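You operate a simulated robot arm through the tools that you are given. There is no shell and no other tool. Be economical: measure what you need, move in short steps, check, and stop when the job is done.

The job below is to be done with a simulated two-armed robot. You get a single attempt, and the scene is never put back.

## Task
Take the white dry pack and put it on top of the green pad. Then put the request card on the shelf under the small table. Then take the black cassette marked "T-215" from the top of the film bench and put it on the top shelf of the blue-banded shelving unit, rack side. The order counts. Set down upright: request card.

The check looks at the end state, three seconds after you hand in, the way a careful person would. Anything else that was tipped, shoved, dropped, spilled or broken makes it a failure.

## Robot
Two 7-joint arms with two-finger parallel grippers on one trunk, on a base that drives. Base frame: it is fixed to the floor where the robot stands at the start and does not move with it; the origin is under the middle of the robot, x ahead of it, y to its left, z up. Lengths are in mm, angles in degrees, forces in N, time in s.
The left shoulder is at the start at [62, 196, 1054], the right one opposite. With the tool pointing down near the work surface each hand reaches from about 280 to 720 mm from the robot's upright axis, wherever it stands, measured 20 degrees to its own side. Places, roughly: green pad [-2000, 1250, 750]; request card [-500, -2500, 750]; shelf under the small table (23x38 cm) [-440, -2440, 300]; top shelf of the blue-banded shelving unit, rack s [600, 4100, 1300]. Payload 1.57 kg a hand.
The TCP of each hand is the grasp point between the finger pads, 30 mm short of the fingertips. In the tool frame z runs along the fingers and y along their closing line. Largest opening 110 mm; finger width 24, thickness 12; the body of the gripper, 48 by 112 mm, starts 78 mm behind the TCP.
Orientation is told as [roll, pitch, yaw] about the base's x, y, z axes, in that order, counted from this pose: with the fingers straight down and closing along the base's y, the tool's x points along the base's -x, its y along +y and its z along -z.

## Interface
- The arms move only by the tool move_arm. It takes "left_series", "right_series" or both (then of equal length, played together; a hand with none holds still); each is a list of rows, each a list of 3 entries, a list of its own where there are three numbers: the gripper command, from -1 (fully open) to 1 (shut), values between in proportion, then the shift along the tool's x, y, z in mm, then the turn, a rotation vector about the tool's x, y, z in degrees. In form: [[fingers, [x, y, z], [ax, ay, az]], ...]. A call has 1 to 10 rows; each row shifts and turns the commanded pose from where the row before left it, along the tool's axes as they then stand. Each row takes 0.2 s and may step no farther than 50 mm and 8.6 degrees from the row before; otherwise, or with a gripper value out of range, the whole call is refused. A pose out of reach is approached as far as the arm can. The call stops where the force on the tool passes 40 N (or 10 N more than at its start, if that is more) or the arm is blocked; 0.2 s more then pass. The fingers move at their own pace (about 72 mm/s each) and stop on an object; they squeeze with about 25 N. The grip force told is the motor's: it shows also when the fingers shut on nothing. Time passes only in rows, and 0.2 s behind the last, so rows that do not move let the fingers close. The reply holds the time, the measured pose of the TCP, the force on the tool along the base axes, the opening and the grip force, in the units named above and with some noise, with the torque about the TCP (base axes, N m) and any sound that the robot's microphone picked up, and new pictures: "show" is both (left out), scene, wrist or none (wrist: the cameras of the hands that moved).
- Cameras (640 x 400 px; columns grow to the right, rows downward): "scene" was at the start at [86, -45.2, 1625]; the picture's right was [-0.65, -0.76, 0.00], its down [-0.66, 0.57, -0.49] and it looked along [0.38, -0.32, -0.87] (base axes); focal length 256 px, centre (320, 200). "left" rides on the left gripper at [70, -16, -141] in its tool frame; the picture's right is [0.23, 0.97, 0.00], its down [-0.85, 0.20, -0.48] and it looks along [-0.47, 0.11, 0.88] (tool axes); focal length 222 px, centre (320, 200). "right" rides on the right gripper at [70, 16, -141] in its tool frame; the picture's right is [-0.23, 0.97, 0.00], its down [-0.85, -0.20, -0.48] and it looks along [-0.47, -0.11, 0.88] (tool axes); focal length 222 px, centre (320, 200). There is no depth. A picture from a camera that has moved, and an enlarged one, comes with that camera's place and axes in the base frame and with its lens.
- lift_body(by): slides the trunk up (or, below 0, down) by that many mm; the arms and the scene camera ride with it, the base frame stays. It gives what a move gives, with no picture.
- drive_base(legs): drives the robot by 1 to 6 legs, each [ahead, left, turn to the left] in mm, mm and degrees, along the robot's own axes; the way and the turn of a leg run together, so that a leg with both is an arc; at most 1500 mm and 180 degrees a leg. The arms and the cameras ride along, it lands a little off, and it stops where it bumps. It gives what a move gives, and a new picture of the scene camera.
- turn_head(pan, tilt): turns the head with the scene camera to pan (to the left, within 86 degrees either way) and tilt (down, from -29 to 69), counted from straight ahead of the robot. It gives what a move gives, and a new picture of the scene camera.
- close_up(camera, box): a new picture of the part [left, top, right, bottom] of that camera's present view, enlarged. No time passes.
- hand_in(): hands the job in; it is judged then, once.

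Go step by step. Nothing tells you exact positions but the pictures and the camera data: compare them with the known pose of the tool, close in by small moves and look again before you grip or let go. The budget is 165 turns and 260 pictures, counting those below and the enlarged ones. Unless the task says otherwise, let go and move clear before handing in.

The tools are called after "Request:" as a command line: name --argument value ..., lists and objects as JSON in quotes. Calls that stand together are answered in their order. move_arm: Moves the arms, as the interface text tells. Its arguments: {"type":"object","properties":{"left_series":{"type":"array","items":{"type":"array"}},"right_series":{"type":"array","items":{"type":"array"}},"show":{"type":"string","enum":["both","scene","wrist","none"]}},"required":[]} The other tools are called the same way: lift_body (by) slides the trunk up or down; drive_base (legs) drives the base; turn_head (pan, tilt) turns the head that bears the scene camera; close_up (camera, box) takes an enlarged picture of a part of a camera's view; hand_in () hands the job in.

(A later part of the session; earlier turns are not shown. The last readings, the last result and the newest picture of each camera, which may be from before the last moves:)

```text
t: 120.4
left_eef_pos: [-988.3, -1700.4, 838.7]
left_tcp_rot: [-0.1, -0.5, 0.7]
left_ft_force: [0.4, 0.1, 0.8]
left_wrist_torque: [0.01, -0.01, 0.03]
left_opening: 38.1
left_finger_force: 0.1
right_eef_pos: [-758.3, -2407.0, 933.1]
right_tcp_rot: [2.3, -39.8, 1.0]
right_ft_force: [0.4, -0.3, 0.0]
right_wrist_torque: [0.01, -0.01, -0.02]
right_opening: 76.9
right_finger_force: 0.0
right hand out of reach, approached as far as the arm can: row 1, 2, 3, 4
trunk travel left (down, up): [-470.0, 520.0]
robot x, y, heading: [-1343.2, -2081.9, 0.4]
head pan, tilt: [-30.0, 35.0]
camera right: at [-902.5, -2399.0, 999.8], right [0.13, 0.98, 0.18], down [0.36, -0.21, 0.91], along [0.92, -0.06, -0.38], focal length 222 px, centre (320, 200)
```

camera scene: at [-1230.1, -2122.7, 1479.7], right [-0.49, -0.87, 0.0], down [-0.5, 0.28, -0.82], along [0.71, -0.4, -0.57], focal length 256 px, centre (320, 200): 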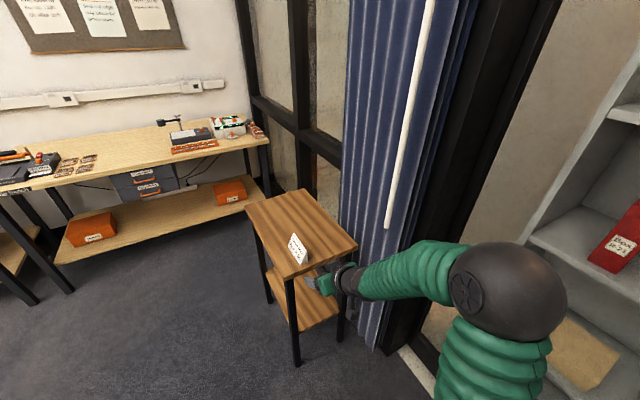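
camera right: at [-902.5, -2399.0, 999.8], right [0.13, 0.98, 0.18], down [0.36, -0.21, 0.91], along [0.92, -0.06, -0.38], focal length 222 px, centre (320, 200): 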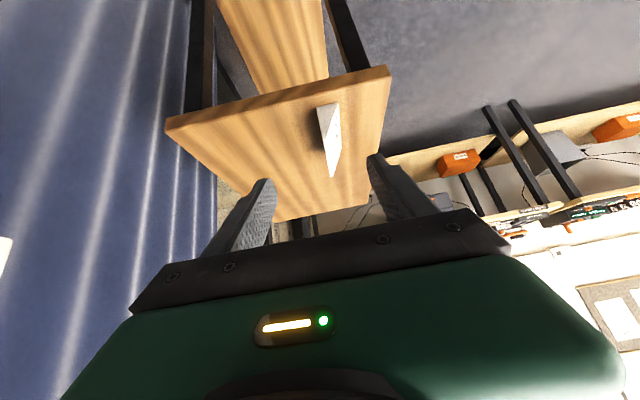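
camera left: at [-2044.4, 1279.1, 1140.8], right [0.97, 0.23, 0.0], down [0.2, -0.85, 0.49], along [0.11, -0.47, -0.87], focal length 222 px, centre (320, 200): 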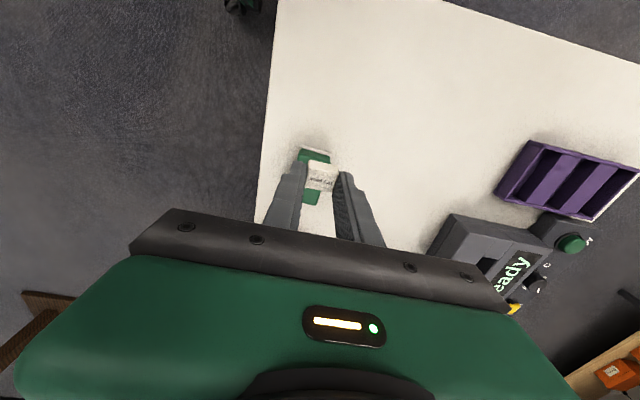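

The arm is caught at a joint limit here. I ease the pitch to about 32° and draw the hand back and up a bit to get out of it.

Request:
move_arm --right_series '[[-0.4, [0, 0, -20], [0, 8, 0]], [-0.4, [0, 10, -20], [0, 0, 0]], [-0.4, [0, 10, 0], [0, 0, 0]]]' --show "scene"

```text
t: 121.2
left_eef_pos: [-988.4, -1701.1, 839.0]
left_tcp_rot: [-0.1, -0.4, 0.7]
left_ft_force: [-0.2, -0.1, -1.0]
left_wrist_torque: [-0.01, -0.01, 0.0]
left_opening: 38.8
left_finger_force: 0.1
right_eef_pos: [-815.9, -2368.0, 962.5]
right_tcp_rot: [2.3, -32.2, 1.3]
right_ft_force: [0.1, -0.4, 0.4]
right_wrist_torque: [0.0, -0.03, 0.0]
right_opening: 77.0
right_finger_force: 0.1
right hand out of reach, approached as far as the arm can: row 1, 2, 3
trunk travel left (down, up): [-470.0, 520.0]
robot x, y, heading: [-1339.6, -2080.1, 0.5]
head pan, tilt: [-30.0, 35.0]
camera scene: at [-1229.6, -2122.9, 1479.6], right [-0.49, -0.87, 0.0], down [-0.5, 0.28, -0.82], along [0.71, -0.4, -0.57], focal length 256 px, centre (320, 200)
```

scene: 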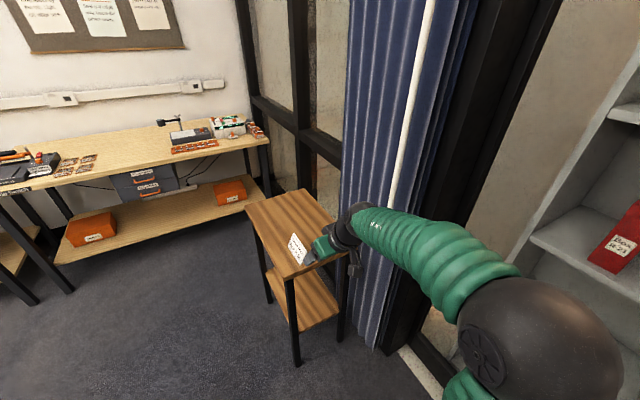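

Request:
move_arm --right_series '[[-0.4, [0, 0, 0], [0, 0, 0]], [-0.4, [0, 0, -30], [0, 0, 0]], [-0.4, [0, 0, -30], [0, 0, 0]]]' --show "none"

```text
t: 122.0
left_eef_pos: [-989.5, -1699.8, 837.7]
left_tcp_rot: [-0.2, -0.4, 0.8]
left_ft_force: [1.1, -0.3, -0.3]
left_wrist_torque: [-0.02, 0.0, -0.01]
left_opening: 38.5
left_finger_force: 0.0
right_eef_pos: [-848.5, -2367.0, 1014.0]
right_tcp_rot: [1.9, -31.7, 1.6]
right_ft_force: [0.0, 0.0, 1.0]
right_wrist_torque: [-0.01, 0.02, 0.04]
right_opening: 76.7
right_finger_force: 0.1
trunk travel left (down, up): [-470.0, 520.0]
robot x, y, heading: [-1346.7, -2075.2, 0.5]
head pan, tilt: [-30.0, 35.0]
```

Free again. I go down first at this x, then forward, with 32° pitch.

Request:
move_arm --right_series '[[-0.4, [26.5, 0, 42.4], [-1.9, 0, 0]], [-0.4, [26.5, 0, 42.4], [0, 0, -1.5]], [-0.4, [26.5, 0, 42.4], [0, 0, 0]], [-0.4, [-38.2, -2, 23.9], [0, 0, 0]], [-0.4, [-38.2, -2, 23.9], [0, 0, 0]]]' --show "scene"

```text
t: 123.2
left_eef_pos: [-987.2, -1699.1, 836.9]
left_tcp_rot: [-0.1, -0.4, 0.7]
left_ft_force: [0.8, 0.4, 0.3]
left_wrist_torque: [0.02, 0.0, -0.02]
left_opening: 38.6
left_finger_force: 0.0
right_eef_pos: [-754.9, -2362.7, 864.3]
right_tcp_rot: [3.0, -31.9, 3.1]
right_ft_force: [0.7, -0.6, -0.6]
right_wrist_torque: [-0.01, 0.01, -0.01]
right_opening: 76.8
right_finger_force: 0.0
trunk travel left (down, up): [-470.0, 520.0]
robot x, y, heading: [-1342.9, -2078.0, 1.0]
head pan, tilt: [-30.0, 35.0]
camera scene: at [-1228.1, -2122.2, 1479.5], right [-0.49, -0.87, 0.0], down [-0.5, 0.28, -0.82], along [0.71, -0.4, -0.58], focal length 256 px, centre (320, 200)
```

scene: 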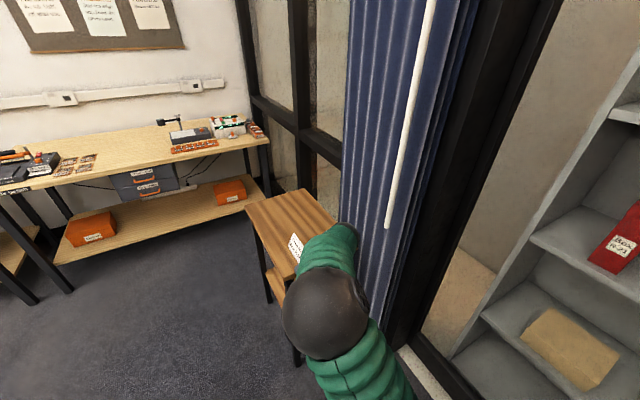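

No flags now; the elbow swung up. I continue forward over the card and trim roll and yaw.

Request:
move_arm --right_series '[[-0.4, [-36, -5, 21], [1.5, 0, 1.5]], [-0.4, [-36, -5, 21], [1.5, 0, 1.5]], [-0.4, [-33, -5, 19], [0, 0, 0]]]' --show "both"

```text
t: 124.0
left_eef_pos: [-987.2, -1701.6, 839.4]
left_tcp_rot: [-0.1, -0.4, 0.7]
left_ft_force: [1.0, 0.6, 0.1]
left_wrist_torque: [0.02, -0.01, 0.0]
left_opening: 38.4
left_finger_force: 0.1
right_eef_pos: [-633.2, -2370.7, 862.9]
right_tcp_rot: [1.9, -31.8, -0.5]
right_ft_force: [0.6, -0.6, -1.4]
right_wrist_torque: [0.0, 0.02, -0.01]
right_opening: 77.0
right_finger_force: 0.0
trunk travel left (down, up): [-470.0, 520.0]
robot x, y, heading: [-1339.9, -2079.4, 0.9]
head pan, tilt: [-30.0, 35.0]
camera scene: at [-1227.3, -2123.1, 1479.5], right [-0.49, -0.87, 0.0], down [-0.5, 0.28, -0.82], along [0.71, -0.4, -0.58], focal length 256 px, centre (320, 200)
camera right: at [-767.1, -2359.8, 950.1], right [0.18, 0.97, 0.15], down [0.48, -0.22, 0.85], along [0.86, -0.09, -0.51], focal length 222 px, centre (320, 200)
```

scene: 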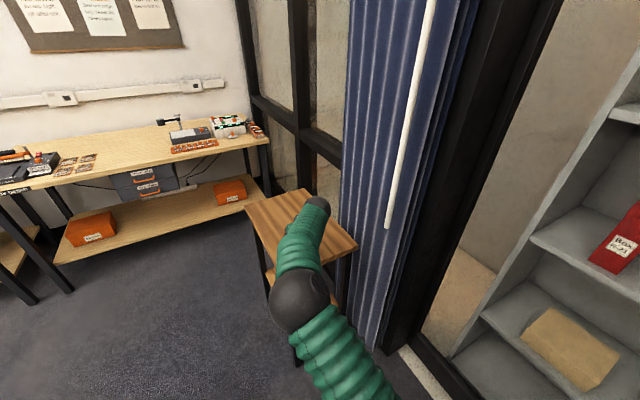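
right: 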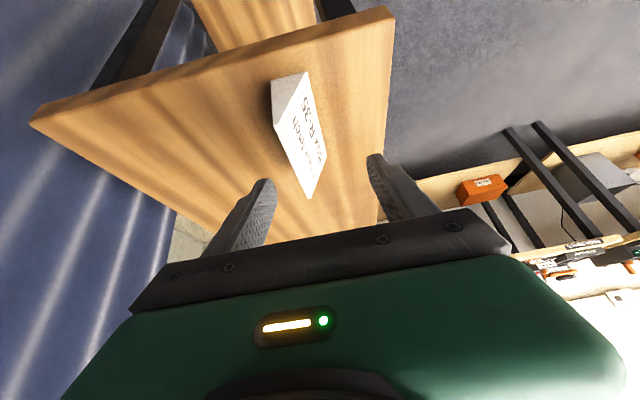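

The card lies between the fingers; I shift 8 mm in −y and lower halfway, then check.

Request:
move_arm --right_series '[[-0.4, [0, -8, 0], [2, 0, -0.8]], [-0.4, [15, 0, 30], [0, 0, 0]], [-0.4, [8, 0, 15], [0, 0, 0]]]' --show "wrist"

```text
t: 124.8
left_eef_pos: [-988.4, -1700.7, 839.1]
left_tcp_rot: [-0.1, -0.6, 0.8]
left_ft_force: [0.6, -0.1, -0.4]
left_wrist_torque: [-0.01, -0.04, 0.02]
left_opening: 38.5
left_finger_force: 0.1
right_eef_pos: [-630.4, -2380.2, 814.7]
right_tcp_rot: [-0.7, -32.0, 0.5]
right_ft_force: [0.3, -0.5, -0.5]
right_wrist_torque: [-0.04, 0.01, -0.01]
right_opening: 77.1
right_finger_force: 0.0
trunk travel left (down, up): [-470.0, 520.0]
robot x, y, heading: [-1342.8, -2079.9, 0.6]
head pan, tilt: [-30.0, 35.0]
camera right: at [-764.4, -2364.0, 899.4], right [0.19, 0.98, 0.11], down [0.47, -0.19, 0.86], along [0.86, -0.11, -0.5], focal length 222 px, centre (320, 200)
```

right: 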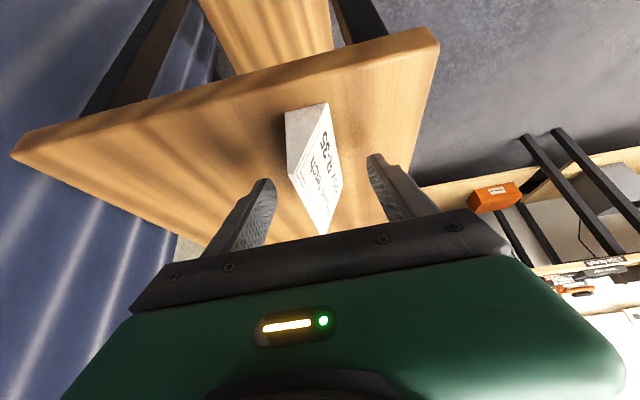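

Well centred. I lower the last bit and close gently.

Request:
move_arm --right_series '[[-0.4, [5, 0, 8], [0, 0, 0]], [-0.4, [4, 0, 7], [0, 0, 0]], [-0.4, [0, 0, 0], [0, 0, 0]]]' --show "none"

Request:
close_up --camera "right" --box '[220, 90, 460, 240]'

```text
t: 125.6
left_eef_pos: [-988.7, -1699.7, 839.0]
left_tcp_rot: [-0.1, -0.5, 0.7]
left_ft_force: [0.5, -0.4, -0.2]
left_wrist_torque: [0.02, 0.01, -0.03]
left_opening: 38.6
left_finger_force: 0.2
right_eef_pos: [-630.9, -2379.2, 798.8]
right_tcp_rot: [-0.6, -31.8, 0.4]
right_ft_force: [0.7, -0.4, 0.2]
right_wrist_torque: [0.0, 0.0, 0.0]
right_opening: 76.9
right_finger_force: 0.1
trunk travel left (down, up): [-470.0, 520.0]
robot x, y, heading: [-1343.9, -2080.8, 1.0]
head pan, tilt: [-30.0, 35.0]
```

```text
2.67 times, centred on (340, 165) of right
camera zoom: at [-764.9, -2363.0, 883.0], right [0.19, 0.98, 0.11], down [0.47, -0.19, 0.86], along [0.86, -0.11, -0.5], focal length 592 px, centre (267, 293)
```

zoom: 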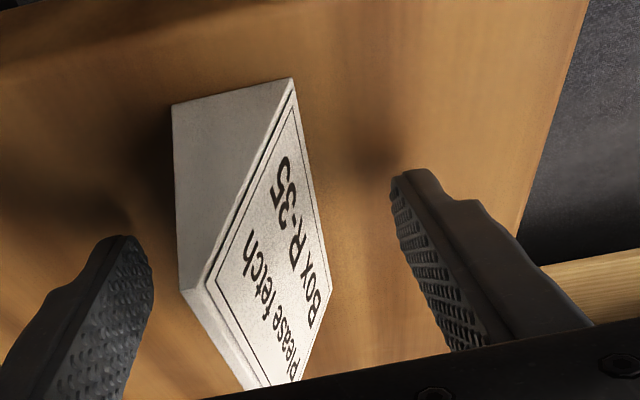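

The tent has a vertical back and a slanted front. It is centred between the fingers, so I close.

Request:
move_arm --right_series '[[0.2, [0, 0, 0], [0, 0, 0]], [0.5, [0, 0, 0], [0, 0, 0]], [1, [0, 0, 0], [0, 0, 0]], [1, [0, 0, 0], [0, 0, 0]], [1, [0, 0, 0], [0, 0, 0]]]' --show "none"

Request:
close_up --camera "right" --box '[220, 90, 460, 240]'

```text
t: 126.8
left_eef_pos: [-988.6, -1699.8, 839.4]
left_tcp_rot: [0.0, -0.7, 0.7]
left_ft_force: [-0.2, -0.5, -0.7]
left_wrist_torque: [0.03, 0.03, 0.0]
left_opening: 38.6
left_finger_force: 0.1
right_eef_pos: [-631.3, -2379.0, 799.3]
right_tcp_rot: [-0.7, -32.0, 0.6]
right_ft_force: [0.9, -0.5, 5.1]
right_wrist_torque: [0.07, -0.09, -0.05]
right_opening: 24.7
right_finger_force: 25.0
trunk travel left (down, up): [-470.0, 520.0]
robot x, y, heading: [-1343.7, -2079.6, 0.5]
head pan, tilt: [-30.0, 35.0]
```

```text
2.67 times, centred on (340, 165) of right
camera zoom: at [-765.0, -2362.9, 883.8], right [0.19, 0.98, 0.11], down [0.47, -0.19, 0.86], along [0.86, -0.11, -0.5], focal length 592 px, centre (267, 293)
```

zoom: 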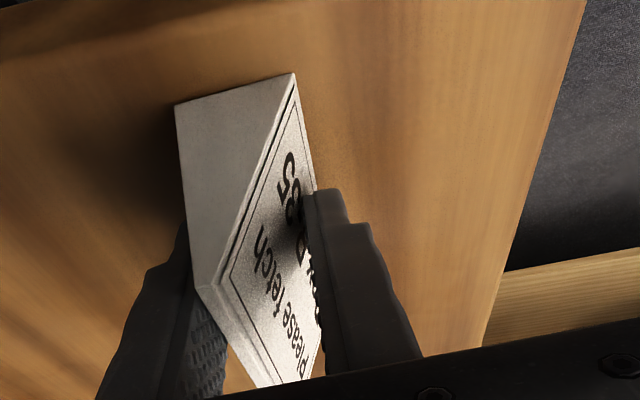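

Gripped at 24.7 mm. I lift 40 mm and check that it hangs upright.

Request:
move_arm --right_series '[[1, [-5.3, 0, -8.5], [0, 0, 0]], [1, [-10.6, 0, -17], [0, 0, 0]], [1, [-15.9, 0, -25.4], [0, 0, 0]]]' --show "both"

```text
t: 127.6
left_eef_pos: [-989.2, -1698.8, 839.4]
left_tcp_rot: [-0.1, -0.5, 0.6]
left_ft_force: [-0.6, -0.6, 0.6]
left_wrist_torque: [0.01, 0.0, -0.02]
left_opening: 38.4
left_finger_force: 0.1
right_eef_pos: [-633.9, -2377.6, 859.0]
right_tcp_rot: [-0.6, -31.9, 0.5]
right_ft_force: [0.4, -0.1, 0.1]
right_wrist_torque: [0.0, 0.02, 0.04]
right_opening: 24.0
right_finger_force: 25.2
trunk travel left (down, up): [-470.0, 520.0]
robot x, y, heading: [-1342.9, -2079.2, 0.7]
head pan, tilt: [-30.0, 35.0]
camera scene: at [-1229.8, -2121.8, 1479.7], right [-0.49, -0.87, 0.0], down [-0.5, 0.28, -0.82], along [0.71, -0.4, -0.57], focal length 256 px, centre (320, 200)
camera right: at [-766.7, -2362.1, 943.6], right [0.19, 0.98, 0.11], down [0.47, -0.19, 0.86], along [0.86, -0.11, -0.5], focal length 222 px, centre (320, 200)
```

scene: 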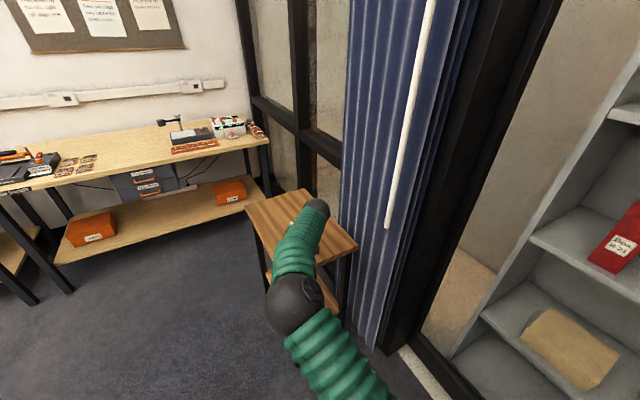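
right: 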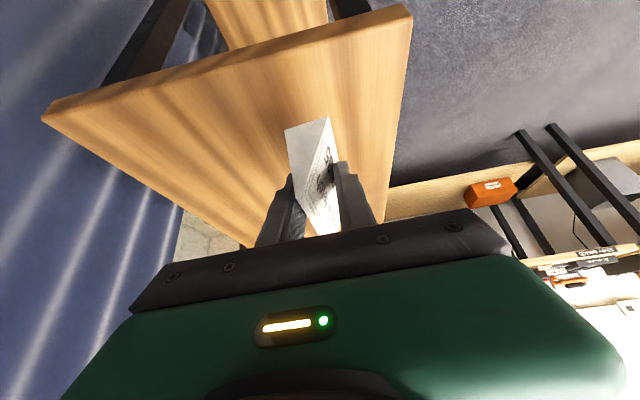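

The card is held upright. I back off from the table, shift right 60 mm, and lower the trunk fully.

Request:
drive_base --legs '[[-280, 0, 0], [0, -62, 0]]'

Request:
lift_body --by -465

Request:
turn_head --pan -28 --tilt 25

Request:
close_up --camera "right" --box '[0, 0, 640, 400]'

```text
t: 130.2
left_eef_pos: [-1271.8, -1741.1, 830.1]
left_tcp_rot: [-1.4, -0.5, 0.8]
left_ft_force: [-0.5, 0.5, 0.9]
left_wrist_torque: [-0.1, -0.04, 0.01]
left_opening: 38.5
left_finger_force: 0.1
right_eef_pos: [-914.5, -2416.7, 865.1]
right_tcp_rot: [-2.0, -31.9, 1.5]
right_ft_force: [0.0, 2.3, 0.7]
right_wrist_torque: [-0.12, 0.01, -0.05]
right_opening: 22.6
right_finger_force: 24.6
trunk travel left (down, up): [-470.0, 520.0]
robot x, y, heading: [-1626.5, -2135.5, 0.6]
head pan, tilt: [-30.0, 35.0]
camera scene: at [-1512.5, -2149.5, 1480.3], right [-0.49, -0.87, 0.02], down [-0.5, 0.26, -0.82], along [0.71, -0.41, -0.57], focal length 256 px, centre (320, 200)
```

scene: 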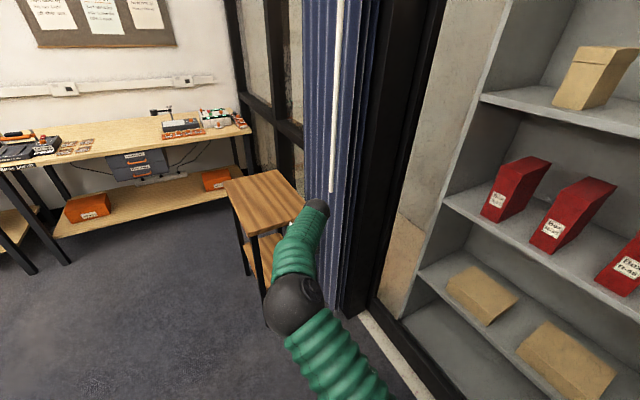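

```text
refused: -465 is not a number from -400 to 400
```

```text
t: 130.9
left_eef_pos: [-1274.0, -1747.0, 835.4]
left_tcp_rot: [-0.6, -0.6, 1.0]
left_ft_force: [-0.2, 0.7, -1.0]
left_wrist_torque: [-0.09, -0.04, 0.0]
left_opening: 38.3
left_finger_force: 0.1
right_eef_pos: [-915.4, -2423.8, 862.9]
right_tcp_rot: [-1.2, -32.1, 1.3]
right_ft_force: [0.1, 1.1, 0.8]
right_wrist_torque: [-0.08, 0.06, -0.06]
right_opening: 22.4
right_finger_force: 24.7
trunk travel left (down, up): [-470.0, 520.0]
robot x, y, heading: [-1621.9, -2134.7, 0.8]
head pan, tilt: [-28.0, 25.0]
camera scene: at [-1507.0, -2162.2, 1495.7], right [-0.46, -0.89, 0.01], down [-0.38, 0.18, -0.91], along [0.8, -0.42, -0.42], focal length 256 px, centre (320, 200)
```

scene: 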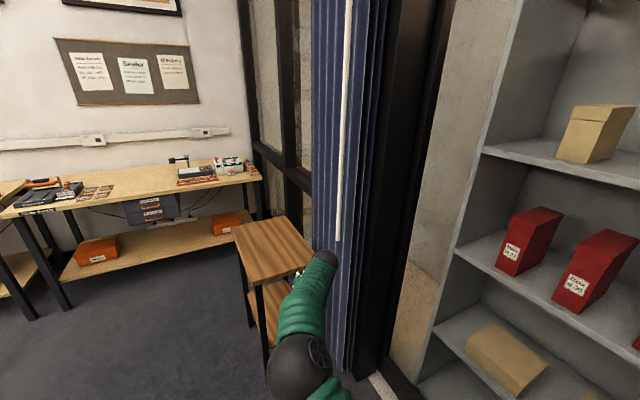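

```text
1.00 times, centred on (320, 200) of right (not enlarged: the box is as wide or as high as the picture)
camera zoom: at [-1049.9, -2407.5, 947.4], right [0.18, 0.98, 0.1], down [0.47, -0.18, 0.86], along [0.86, -0.11, -0.5], focal length 222 px, centre (320, 200)
```

zoom: 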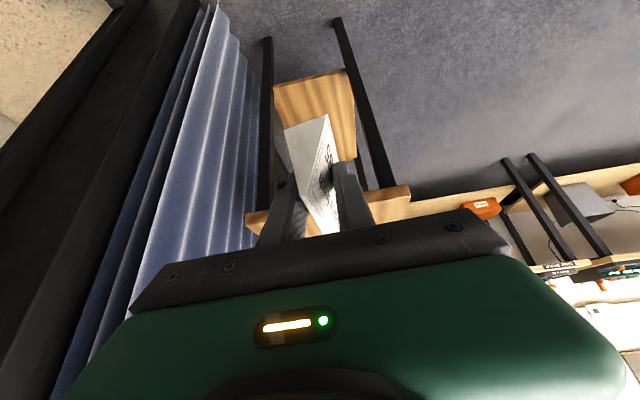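

The wedge slips a little in the grip (opening 24.7→22.4), so I proceed promptly and smoothly. Lowering now in two steps.

Request:
lift_body --by -400

Request:
lift_body --by -65

Request:
close_up --camera "right" --box '[0, 0, 640, 400]'

Request:
turn_head --pan -28 --tilt 20

```text
t: 134.7
left_eef_pos: [-1271.7, -1758.6, 439.2]
left_tcp_rot: [-0.1, -0.6, 0.8]
left_ft_force: [0.3, 0.3, -0.5]
left_wrist_torque: [0.0, -0.02, -0.02]
left_opening: 38.4
left_finger_force: 0.1
right_eef_pos: [-917.1, -2436.3, 458.7]
right_tcp_rot: [-0.7, -31.9, 0.7]
right_ft_force: [0.7, 0.1, -0.2]
right_wrist_torque: [0.02, -0.01, -0.01]
right_opening: 21.9
right_finger_force: 25.4
trunk travel left (down, up): [-70.0, 920.0]
robot x, y, heading: [-1622.4, -2141.0, 0.7]
head pan, tilt: [-28.0, 25.0]
```

```text
t: 135.8
left_eef_pos: [-1272.9, -1759.8, 374.4]
left_tcp_rot: [0.0, -0.6, 0.8]
left_ft_force: [0.0, 0.4, -0.9]
left_wrist_torque: [-0.01, 0.05, -0.02]
left_opening: 38.7
left_finger_force: 0.1
right_eef_pos: [-917.3, -2437.1, 395.6]
right_tcp_rot: [-0.6, -32.0, 0.7]
right_ft_force: [0.4, -0.3, 0.6]
right_wrist_torque: [0.02, 0.01, -0.02]
right_opening: 21.4
right_finger_force: 24.8
trunk travel left (down, up): [-5.0, 985.0]
robot x, y, heading: [-1626.7, -2137.0, 0.5]
head pan, tilt: [-28.0, 25.0]
```

```text
1.00 times, centred on (320, 200) of right (not enlarged: the box is as wide or as high as the picture)
camera zoom: at [-1050.4, -2420.7, 479.4], right [0.19, 0.98, 0.11], down [0.47, -0.19, 0.86], along [0.86, -0.11, -0.5], focal length 222 px, centre (320, 200)
```

zoom: 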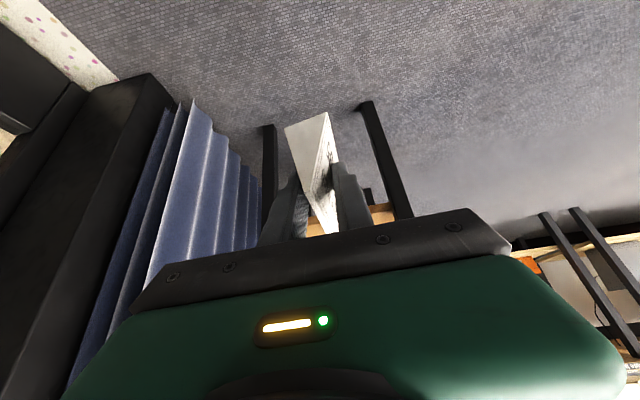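

```text
t: 136.4
left_eef_pos: [-1272.5, -1758.5, 374.6]
left_tcp_rot: [-0.1, -0.7, 0.8]
left_ft_force: [-0.3, 0.9, 0.4]
left_wrist_torque: [0.0, -0.02, -0.02]
left_opening: 38.3
left_finger_force: 0.1
right_eef_pos: [-916.2, -2436.9, 395.2]
right_tcp_rot: [-0.5, -32.0, 0.6]
right_ft_force: [-0.7, -0.5, 0.8]
right_wrist_torque: [0.0, -0.01, 0.0]
right_opening: 21.7
right_finger_force: 25.5
trunk travel left (down, up): [-5.0, 985.0]
robot x, y, heading: [-1624.3, -2138.6, 0.7]
head pan, tilt: [-28.0, 20.0]
camera scene: at [-1506.8, -2181.5, 1038.5], right [-0.46, -0.89, 0.0], down [-0.31, 0.16, -0.94], along [0.83, -0.43, -0.34], focal length 256 px, centre (320, 200)
```

scene: 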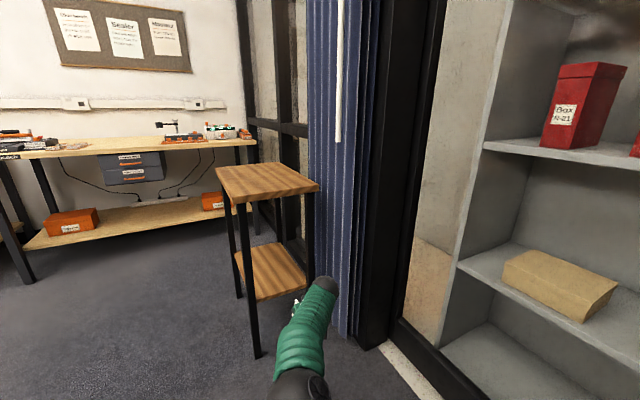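

The legs' gap is centred near y≈−2453 and the card at y≈−2437, bottom around z 350, so it fits. I drive straight in 335 mm.

Request:
drive_base --legs '[[335, -4, -0.5]]'

Request:
close_up --camera "right" --box '[0, 0, 640, 400]'

Request:
close_up --camera "scene" --box '[160, 130, 400, 280]'

```text
t: 138.6
left_eef_pos: [-933.0, -1763.7, 375.1]
left_tcp_rot: [-0.1, -0.6, 0.3]
left_ft_force: [-0.4, -0.4, 0.5]
left_wrist_torque: [0.0, 0.0, -0.01]
left_opening: 38.6
left_finger_force: 0.0
right_eef_pos: [-582.8, -2445.0, 395.5]
right_tcp_rot: [-0.6, -32.0, 0.2]
right_ft_force: [-0.6, 0.3, -0.3]
right_wrist_torque: [0.0, 0.0, -0.02]
right_opening: 20.9
right_finger_force: 25.3
trunk travel left (down, up): [-5.0, 985.0]
robot x, y, heading: [-1285.7, -2143.1, 0.1]
head pan, tilt: [-28.0, 20.0]
camera scene: at [-1170.9, -2184.3, 1038.5], right [-0.47, -0.88, 0.0], down [-0.3, 0.16, -0.94], along [0.83, -0.44, -0.34], focal length 256 px, centre (320, 200)
```

scene: 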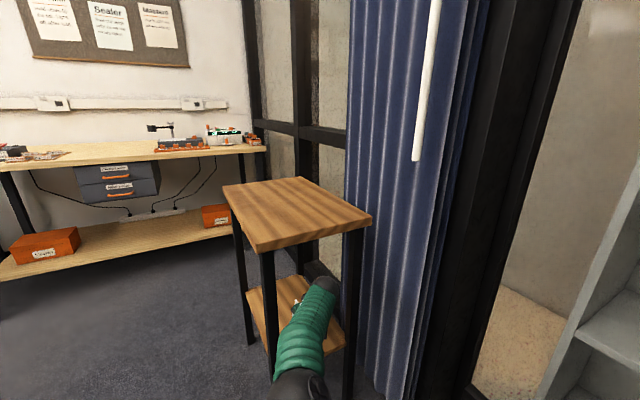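

```text
1.00 times, centred on (320, 200) of right (not enlarged: the box is as wide or as high as the picture)
camera zoom: at [-716.8, -2428.1, 479.1], right [0.2, 0.97, 0.11], down [0.47, -0.19, 0.86], along [0.86, -0.12, -0.5], focal length 222 px, centre (320, 200)
```

zoom: 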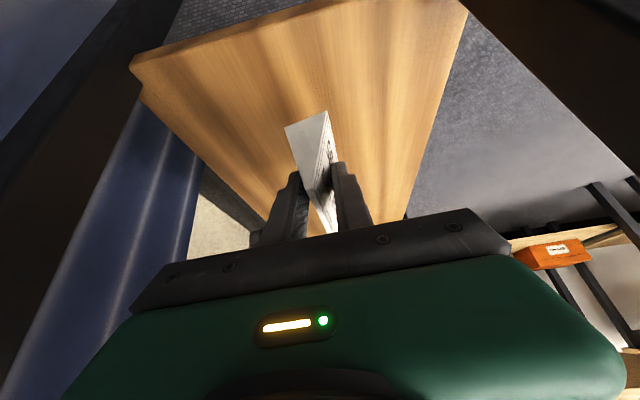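

```text
2.67 times, centred on (280, 205) of scene
camera zoom: at [-1170.9, -2184.3, 1038.5], right [-0.47, -0.88, 0.0], down [-0.3, 0.16, -0.94], along [0.83, -0.44, -0.34], focal length 683 px, centre (427, 187)
```

zoom: 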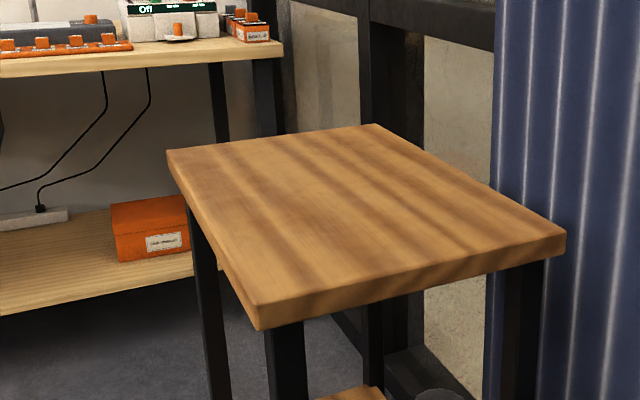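

The card is well inside over the shelf. I lower it with the arm, slowly.

Request:
move_arm --right_series '[[1, [6.4, 0, 10.2], [0, 0, 0]], [1, [6.4, 0, 10.2], [0, 0, 0]], [1, [5.3, 0, 8.5], [0, 0, 0]]]' --show "wrist"

Request:
close_up --camera "right" --box '[200, 60, 440, 210]'

```text
t: 139.4
left_eef_pos: [-933.4, -1764.5, 375.8]
left_tcp_rot: [0.0, -0.7, 0.3]
left_ft_force: [0.6, -0.2, 0.6]
left_wrist_torque: [-0.01, 0.0, 0.02]
left_opening: 38.5
left_finger_force: 0.1
right_eef_pos: [-583.0, -2445.1, 360.9]
right_tcp_rot: [-0.6, -32.0, 0.1]
right_ft_force: [0.2, 0.4, -0.1]
right_wrist_torque: [0.01, 0.0, 0.02]
right_opening: 20.9
right_finger_force: 25.4
trunk travel left (down, up): [-5.0, 985.0]
robot x, y, heading: [-1288.7, -2141.5, 0.0]
head pan, tilt: [-28.0, 20.0]
camera right: at [-717.6, -2428.3, 445.1], right [0.2, 0.97, 0.11], down [0.47, -0.19, 0.86], along [0.86, -0.12, -0.5], focal length 222 px, centre (320, 200)
```

right: 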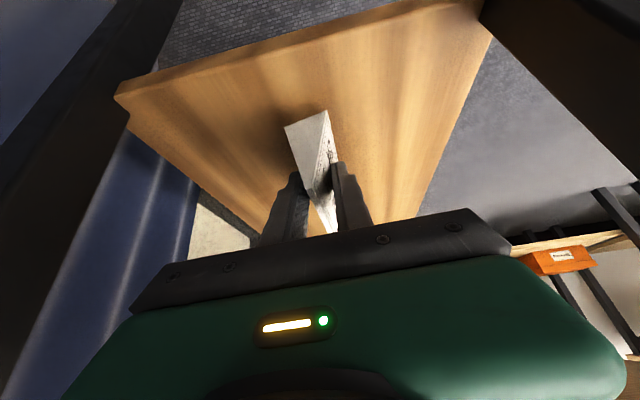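

```text
2.67 times, centred on (320, 135) of right
camera zoom: at [-717.6, -2428.3, 445.1], right [0.2, 0.97, 0.11], down [0.47, -0.19, 0.86], along [0.86, -0.12, -0.5], focal length 592 px, centre (320, 373)
```

zoom: 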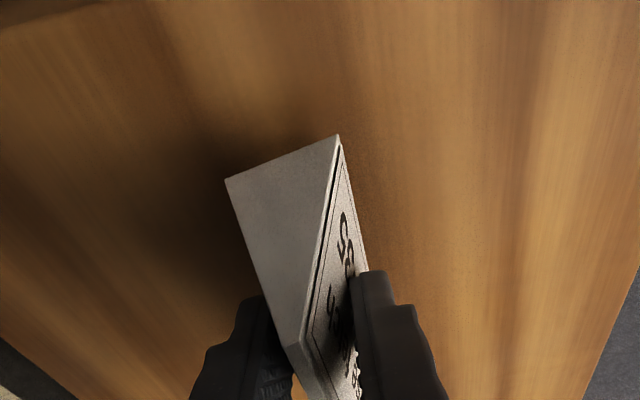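

The card has settled symmetrically between the pads, tilted about 12° (front edge low). I roll the hand 12° so its base is level before setting down.

Request:
move_arm --right_series '[[1, [0, 0, 0], [-5.25, 0, 3.3]], [1, [0, 0, 0], [-5.25, 0, 3.3]]]' --show "none"

Request:
close_up --camera "right" --box '[200, 60, 440, 210]'

```text
t: 140.0
left_eef_pos: [-932.9, -1764.0, 375.6]
left_tcp_rot: [0.1, -0.6, 0.3]
left_ft_force: [0.3, 0.3, 0.2]
left_wrist_torque: [0.0, 0.0, 0.0]
left_opening: 38.4
left_finger_force: 0.0
right_eef_pos: [-583.7, -2444.9, 360.9]
right_tcp_rot: [14.1, -31.3, -7.6]
right_ft_force: [-0.5, 0.2, 0.0]
right_wrist_torque: [0.0, -0.02, -0.01]
right_opening: 20.9
right_finger_force: 24.9
trunk travel left (down, up): [-5.0, 985.0]
robot x, y, heading: [-1290.6, -2144.3, 0.2]
head pan, tilt: [-28.0, 20.0]
```

```text
2.67 times, centred on (320, 135) of right
camera zoom: at [-717.1, -2446.7, 447.1], right [0.19, 0.93, 0.32], down [0.47, -0.38, 0.8], along [0.86, 0.0, -0.51], focal length 592 px, centre (320, 373)
```

zoom: 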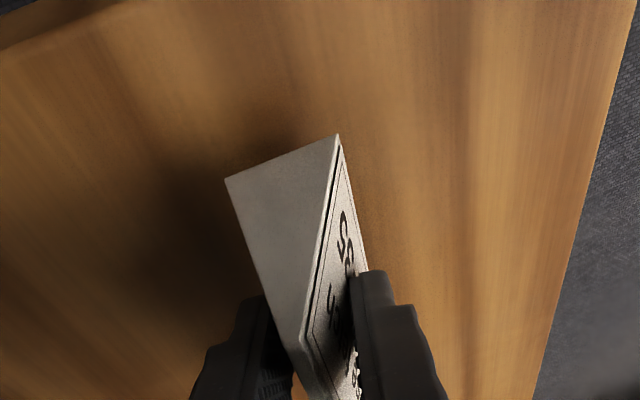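

The base edge is now level with the shelf. I lower in 5 mm steps.

Request:
move_arm --right_series '[[1, [2.6, -1.1, 4.1], [0, 0, 0]], [1, [2.6, -1.1, 4.1], [0, 0, 0]]]' --show "none"

Request:
close_up --camera "right" --box '[200, 60, 440, 210]'

```text
t: 140.6
left_eef_pos: [-933.1, -1763.5, 374.5]
left_tcp_rot: [-0.1, -0.8, 0.3]
left_ft_force: [-0.3, 0.7, -0.1]
left_wrist_torque: [0.01, 0.0, 0.01]
left_opening: 38.6
left_finger_force: 0.0
right_eef_pos: [-583.2, -2445.6, 352.3]
right_tcp_rot: [13.9, -31.3, -7.6]
right_ft_force: [0.5, -0.3, -0.6]
right_wrist_torque: [-0.03, 0.02, 0.0]
right_opening: 20.3
right_finger_force: 24.9
trunk travel left (down, up): [-5.0, 985.0]
robot x, y, heading: [-1292.1, -2143.3, 0.2]
head pan, tilt: [-28.0, 20.0]
```

```text
2.67 times, centred on (320, 135) of right
camera zoom: at [-716.8, -2447.1, 436.7], right [0.2, 0.93, 0.32], down [0.47, -0.37, 0.8], along [0.86, -0.01, -0.51], focal length 592 px, centre (320, 373)
```

zoom: 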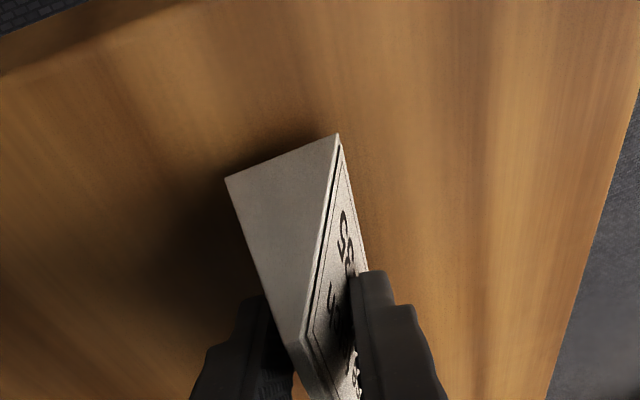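

Request:
move_arm --right_series '[[1, [2.6, -1.1, 4.1], [0, 0, 0]], [1, [2.6, -1.1, 4.1], [0, 0, 0]]]' --show "none"

Request:
close_up --camera "right" --box '[200, 60, 440, 210]'

```text
t: 141.2
left_eef_pos: [-934.4, -1765.1, 375.0]
left_tcp_rot: [-0.1, -0.6, 0.3]
left_ft_force: [0.2, 0.3, 0.0]
left_wrist_torque: [0.02, 0.0, -0.01]
left_opening: 38.5
left_finger_force: 0.0
right_eef_pos: [-582.3, -2445.8, 343.7]
right_tcp_rot: [13.9, -31.4, -7.7]
right_ft_force: [-1.1, -0.9, 8.2]
right_wrist_torque: [0.0, 0.2, 0.04]
right_opening: 20.6
right_finger_force: 26.0
trunk travel left (down, up): [-5.0, 985.0]
robot x, y, heading: [-1288.6, -2143.3, -0.1]
head pan, tilt: [-28.0, 20.0]
```

```text
2.67 times, centred on (320, 135) of right
camera zoom: at [-717.3, -2446.9, 428.6], right [0.2, 0.93, 0.32], down [0.47, -0.37, 0.8], along [0.86, -0.01, -0.51], focal length 592 px, centre (320, 373)
```

zoom: 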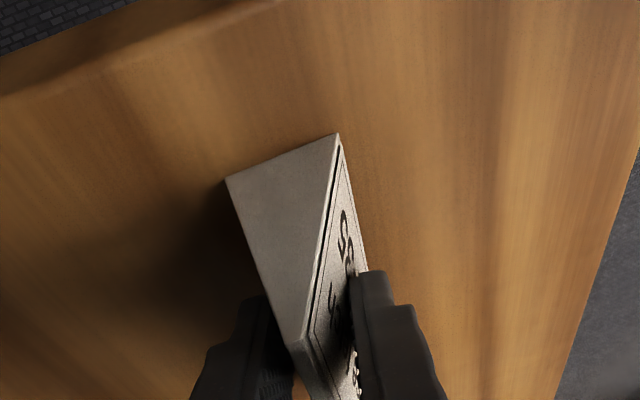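

The card touches the shelf (8 N). I open gradually and watch.

Request:
move_arm --right_series '[[0.55, [0, 0, 0], [0, 0, 0]], [0.45, [0, 0, 0], [0, 0, 0]], [0.2, [0, 0, 0], [0, 0, 0]], [-0.1, [0, 0, 0], [0, 0, 0]], [-0.2, [0, 0, 0], [0, 0, 0]]]' --show "none"

Request:
close_up --camera "right" --box '[200, 60, 440, 210]'

```text
t: 142.4
left_eef_pos: [-933.3, -1764.0, 374.9]
left_tcp_rot: [-0.2, -0.6, 0.2]
left_ft_force: [0.5, 0.0, 0.0]
left_wrist_torque: [0.03, 0.01, 0.02]
left_opening: 38.7
left_finger_force: 0.0
right_eef_pos: [-583.4, -2445.3, 341.4]
right_tcp_rot: [14.1, -31.3, -7.5]
right_ft_force: [0.4, 0.1, -0.2]
right_wrist_torque: [-0.03, -0.02, -0.02]
right_opening: 66.2
right_finger_force: 0.1
trunk travel left (down, up): [-5.0, 985.0]
robot x, y, heading: [-1286.8, -2140.3, 0.1]
head pan, tilt: [-28.0, 20.0]
```

```text
2.67 times, centred on (320, 135) of right
camera zoom: at [-717.1, -2446.7, 427.1], right [0.2, 0.93, 0.32], down [0.47, -0.37, 0.8], along [0.86, -0.01, -0.51], focal length 592 px, centre (320, 373)
```

zoom: 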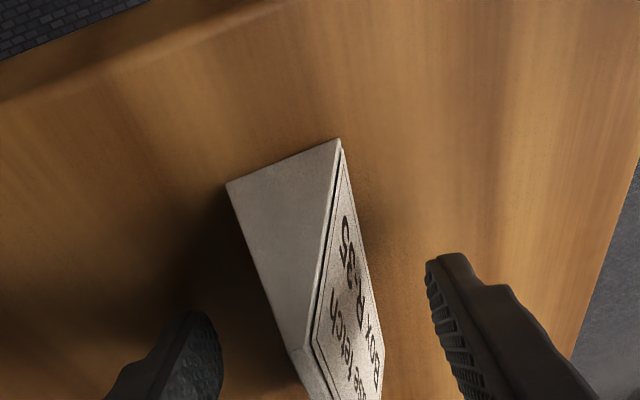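

The card stands upright on the shelf. I retract along the fingers and drive back out.

Request:
move_arm --right_series '[[-0.2, [0, 0, -20], [0, 0, 0]], [-0.2, [0, 0, -35], [0, 0, 0]], [-0.2, [0, 0, -35], [0, 0, 0]]]' --show "wrist"

Request:
drive_base --legs '[[-400, 0, 0]]'

Request:
close_up --camera "right" --box '[200, 60, 440, 210]'

```text
t: 143.2
left_eef_pos: [-932.7, -1764.2, 374.2]
left_tcp_rot: [-0.2, -0.7, 0.3]
left_ft_force: [0.8, 0.5, -0.6]
left_wrist_torque: [0.01, 0.0, -0.01]
left_opening: 38.6
left_finger_force: 0.0
right_eef_pos: [-631.9, -2461.9, 417.1]
right_tcp_rot: [13.9, -31.2, -7.7]
right_ft_force: [-0.1, -0.3, -0.1]
right_wrist_torque: [-0.02, -0.01, 0.0]
right_opening: 66.1
right_finger_force: 0.0
trunk travel left (down, up): [-5.0, 985.0]
robot x, y, heading: [-1290.2, -2137.6, 0.1]
head pan, tilt: [-28.0, 20.0]
camera right: at [-764.9, -2462.8, 502.9], right [0.2, 0.93, 0.32], down [0.47, -0.37, 0.8], along [0.86, -0.01, -0.51], focal length 222 px, centre (320, 200)
```

right: 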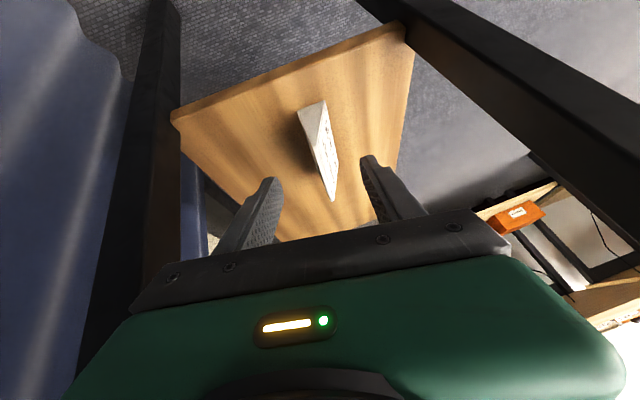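

```text
t: 145.7
left_eef_pos: [-1333.4, -1765.4, 374.3]
left_tcp_rot: [-0.1, -0.6, 0.3]
left_ft_force: [-0.1, 0.0, -0.3]
left_wrist_torque: [0.02, 0.02, 0.0]
left_opening: 38.6
left_finger_force: 0.2
right_eef_pos: [-1032.3, -2463.2, 416.6]
right_tcp_rot: [13.9, -31.3, -7.6]
right_ft_force: [0.7, 0.2, -0.1]
right_wrist_torque: [-0.01, 0.01, 0.0]
right_opening: 66.1
right_finger_force: 0.0
trunk travel left (down, up): [-5.0, 985.0]
robot x, y, heading: [-1690.4, -2142.7, -0.0]
head pan, tilt: [-28.0, 20.0]
camera scene: at [-1571.9, -2185.1, 1038.5], right [-0.47, -0.88, 0.0], down [-0.3, 0.16, -0.94], along [0.83, -0.44, -0.34], focal length 256 px, centre (320, 200)
```

scene: 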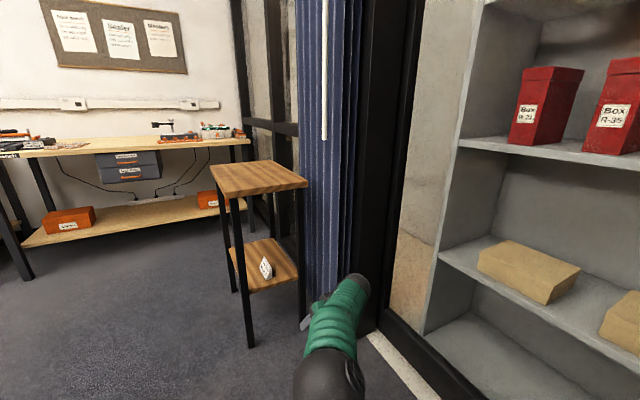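

```text
2.67 times, centred on (320, 135) of right
camera zoom: at [-1165.8, -2463.9, 502.8], right [0.2, 0.93, 0.32], down [0.47, -0.38, 0.8], along [0.86, -0.01, -0.51], focal length 592 px, centre (320, 373)
```

zoom: 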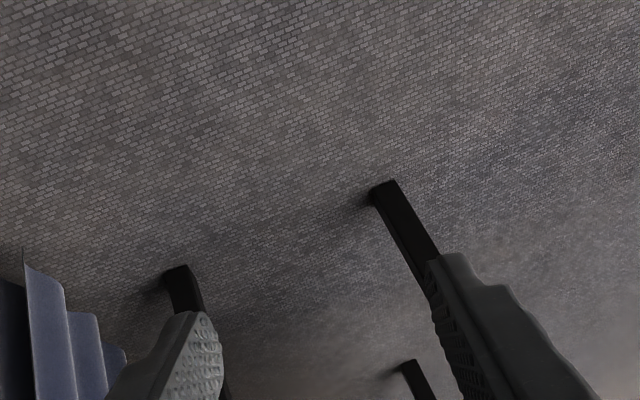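

The card stands on the lower shelf. Now I raise the trunk and bring the right hand back to pointing down.

Request:
lift_body --by 400

Request:
lift_body --by 245

Request:
move_arm --right_series '[[-0.2, [0, 0, 0], [5.25, 0, -3.3]], [-0.2, [0, 0, 0], [5.25, 0, -3.3]], [-0.2, [0, 0, 0], [0, 8, 0]], [-0.2, [0, 0, 0], [0, 8, 0]], [-0.2, [0, 0, 0], [0, 8, 0]], [-0.2, [0, 0, 0], [0, 8, 0]]]' --show "scene"

```text
t: 149.6
left_eef_pos: [-1333.3, -1765.3, 775.4]
left_tcp_rot: [-0.1, -0.7, 0.2]
left_ft_force: [-0.3, -1.1, -0.4]
left_wrist_torque: [0.01, -0.01, 0.0]
left_opening: 38.5
left_finger_force: 0.1
right_eef_pos: [-1031.1, -2463.2, 817.3]
right_tcp_rot: [14.0, -31.2, -7.5]
right_ft_force: [-0.9, 0.2, -0.4]
right_wrist_torque: [0.0, -0.01, 0.03]
right_opening: 66.0
right_finger_force: 0.0
trunk travel left (down, up): [-405.0, 585.0]
robot x, y, heading: [-1686.8, -2143.5, -0.3]
head pan, tilt: [-28.0, 20.0]
```

```text
t: 152.1
left_eef_pos: [-1334.0, -1765.3, 1020.2]
left_tcp_rot: [-0.1, -0.7, 0.2]
left_ft_force: [-0.6, 0.4, -0.1]
left_wrist_torque: [0.02, 0.02, -0.02]
left_opening: 38.3
left_finger_force: 0.1
right_eef_pos: [-1030.9, -2463.2, 1062.2]
right_tcp_rot: [14.0, -31.4, -7.5]
right_ft_force: [-1.3, -0.1, 0.7]
right_wrist_torque: [0.03, -0.01, 0.01]
right_opening: 66.1
right_finger_force: 0.2
trunk travel left (down, up): [-650.0, 340.0]
robot x, y, heading: [-1685.5, -2140.8, -0.2]
head pan, tilt: [-28.0, 20.0]
```

```text
t: 153.5
left_eef_pos: [-1333.6, -1765.6, 1020.9]
left_tcp_rot: [0.0, -0.8, 0.2]
left_ft_force: [0.2, 0.1, -0.6]
left_wrist_torque: [0.02, 0.02, -0.01]
left_opening: 38.4
left_finger_force: 0.0
right_eef_pos: [-1029.2, -2465.1, 1061.0]
right_tcp_rot: [-0.1, -1.3, -0.4]
right_ft_force: [0.6, 0.1, -0.1]
right_wrist_torque: [0.01, 0.01, 0.04]
right_opening: 65.7
right_finger_force: 0.1
trunk travel left (down, up): [-650.0, 340.0]
robot x, y, heading: [-1685.7, -2139.7, 0.1]
head pan, tilt: [-28.0, 20.0]
camera scene: at [-1568.0, -2187.9, 1683.2], right [-0.47, -0.88, 0.0], down [-0.31, 0.16, -0.94], along [0.83, -0.44, -0.35], focal length 256 px, centre (320, 200)
```

scene: 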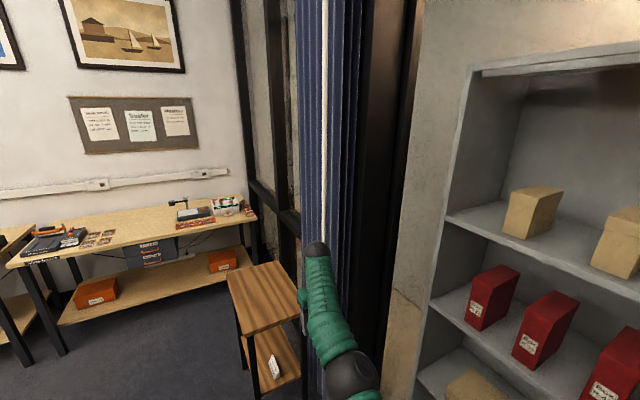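

I drive away from the wall toward the film bench, then fold the right arm in.

Request:
drive_base --legs '[[700, 500, 0]]'

Request:
move_arm --right_series '[[-1, [45, 0, 0], [0, 0, 0]], [-1, [45, 0, 0], [0, 0, 0]], [-1, [45, 0, 0], [0, 0, 0]], [-1, [45, 0, 0], [0, 0, 0]], [-1, [45, 0, -20], [0, 0, 0]], [-1, [45, 0, -20], [0, 0, 0]]]' --show "none"

Request:
drive_base --legs '[[900, 980, 0]]'

Request:
turn_head --pan -10 --tilt 50

```text
t: 158.1
left_eef_pos: [-632.3, -1264.1, 1020.2]
left_tcp_rot: [0.0, -0.8, -0.1]
left_ft_force: [-1.0, -0.5, 0.0]
left_wrist_torque: [-0.03, -0.01, 0.0]
left_opening: 38.6
left_finger_force: 0.0
right_eef_pos: [-332.4, -1962.4, 1063.2]
right_tcp_rot: [-0.3, -1.6, -0.6]
right_ft_force: [-0.1, 0.2, 0.6]
right_wrist_torque: [0.01, 0.01, -0.01]
right_opening: 66.0
right_finger_force: 0.0
trunk travel left (down, up): [-650.0, 340.0]
robot x, y, heading: [-992.6, -1636.3, -0.3]
head pan, tilt: [-28.0, 20.0]
camera scene: at [-872.1, -1682.5, 1683.5], right [-0.47, -0.88, 0.0], down [-0.3, 0.16, -0.94], along [0.83, -0.44, -0.34], focal length 256 px, centre (320, 200)
```

scene: 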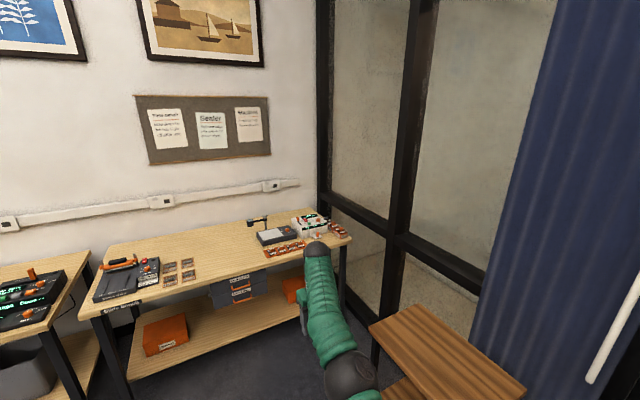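

```text
t: 159.4
left_eef_pos: [-636.3, -1261.4, 1021.5]
left_tcp_rot: [0.0, -0.9, 0.0]
left_ft_force: [0.2, 0.1, -0.6]
left_wrist_torque: [0.03, -0.03, 0.0]
left_opening: 38.4
left_finger_force: 0.0
right_eef_pos: [-613.4, -2024.1, 1087.1]
right_tcp_rot: [0.4, -2.2, -11.7]
right_ft_force: [0.0, -0.9, 0.5]
right_wrist_torque: [-0.03, -0.02, 0.03]
right_opening: 110.1
right_finger_force: 0.1
trunk travel left (down, up): [-650.0, 340.0]
robot x, y, heading: [-990.7, -1635.5, -0.3]
head pan, tilt: [-28.0, 20.0]
stopped in row 6 (right hand): the arm was blocked; the commanded pose is now the measured one
```

```text
t: 166.0
left_eef_pos: [213.7, -261.4, 1020.5]
left_tcp_rot: [0.0, -0.8, 2.5]
left_ft_force: [-0.6, -0.4, -0.9]
left_wrist_torque: [0.0, 0.0, 0.02]
left_opening: 38.4
left_finger_force: 0.1
right_eef_pos: [270.5, -1022.8, 1085.8]
right_tcp_rot: [0.2, -2.0, -9.2]
right_ft_force: [-0.3, 0.6, 0.4]
right_wrist_torque: [0.05, 0.03, 0.01]
right_opening: 110.2
right_finger_force: 0.0
trunk travel left (down, up): [-650.0, 340.0]
robot x, y, heading: [-128.1, -648.8, 2.3]
head pan, tilt: [-28.0, 20.0]
camera scene: at [-4.7, -690.6, 1683.6], right [-0.43, -0.9, 0.0], down [-0.31, 0.15, -0.94], along [0.85, -0.41, -0.34], focal length 256 px, centre (320, 200)
```

scene: 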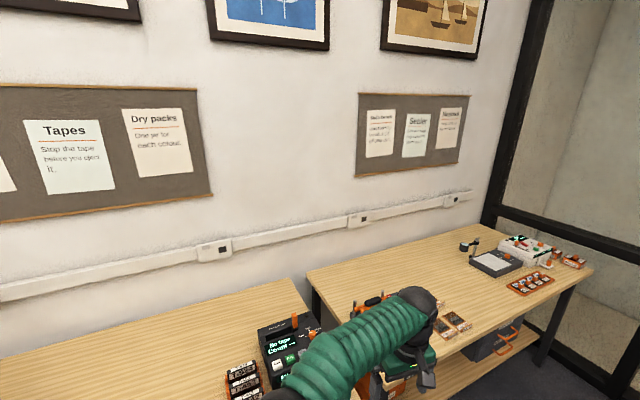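

```text
t: 167.0
left_eef_pos: [213.0, -259.2, 1021.8]
left_tcp_rot: [0.0, -1.0, 2.4]
left_ft_force: [0.7, 0.8, -0.3]
left_wrist_torque: [0.01, -0.04, 0.01]
left_opening: 38.4
left_finger_force: 0.0
right_eef_pos: [268.1, -1022.5, 1087.6]
right_tcp_rot: [0.2, -2.1, -9.6]
right_ft_force: [0.3, 0.0, -0.2]
right_wrist_torque: [0.02, 0.0, 0.0]
right_opening: 109.9
right_finger_force: 0.0
trunk travel left (down, up): [-650.0, 340.0]
robot x, y, heading: [-124.7, -652.4, 2.2]
head pan, tilt: [-10.0, 50.0]
camera scene: at [-12.2, -658.7, 1638.1], right [-0.13, -0.99, 0.0], down [-0.76, 0.1, -0.64], along [0.64, -0.09, -0.77], focal length 256 px, centre (320, 200)
```

scene: 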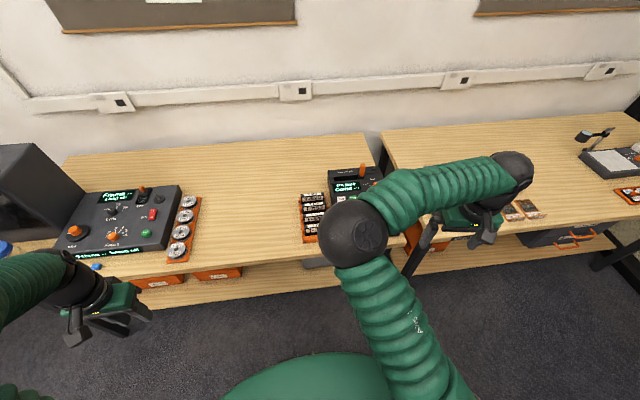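

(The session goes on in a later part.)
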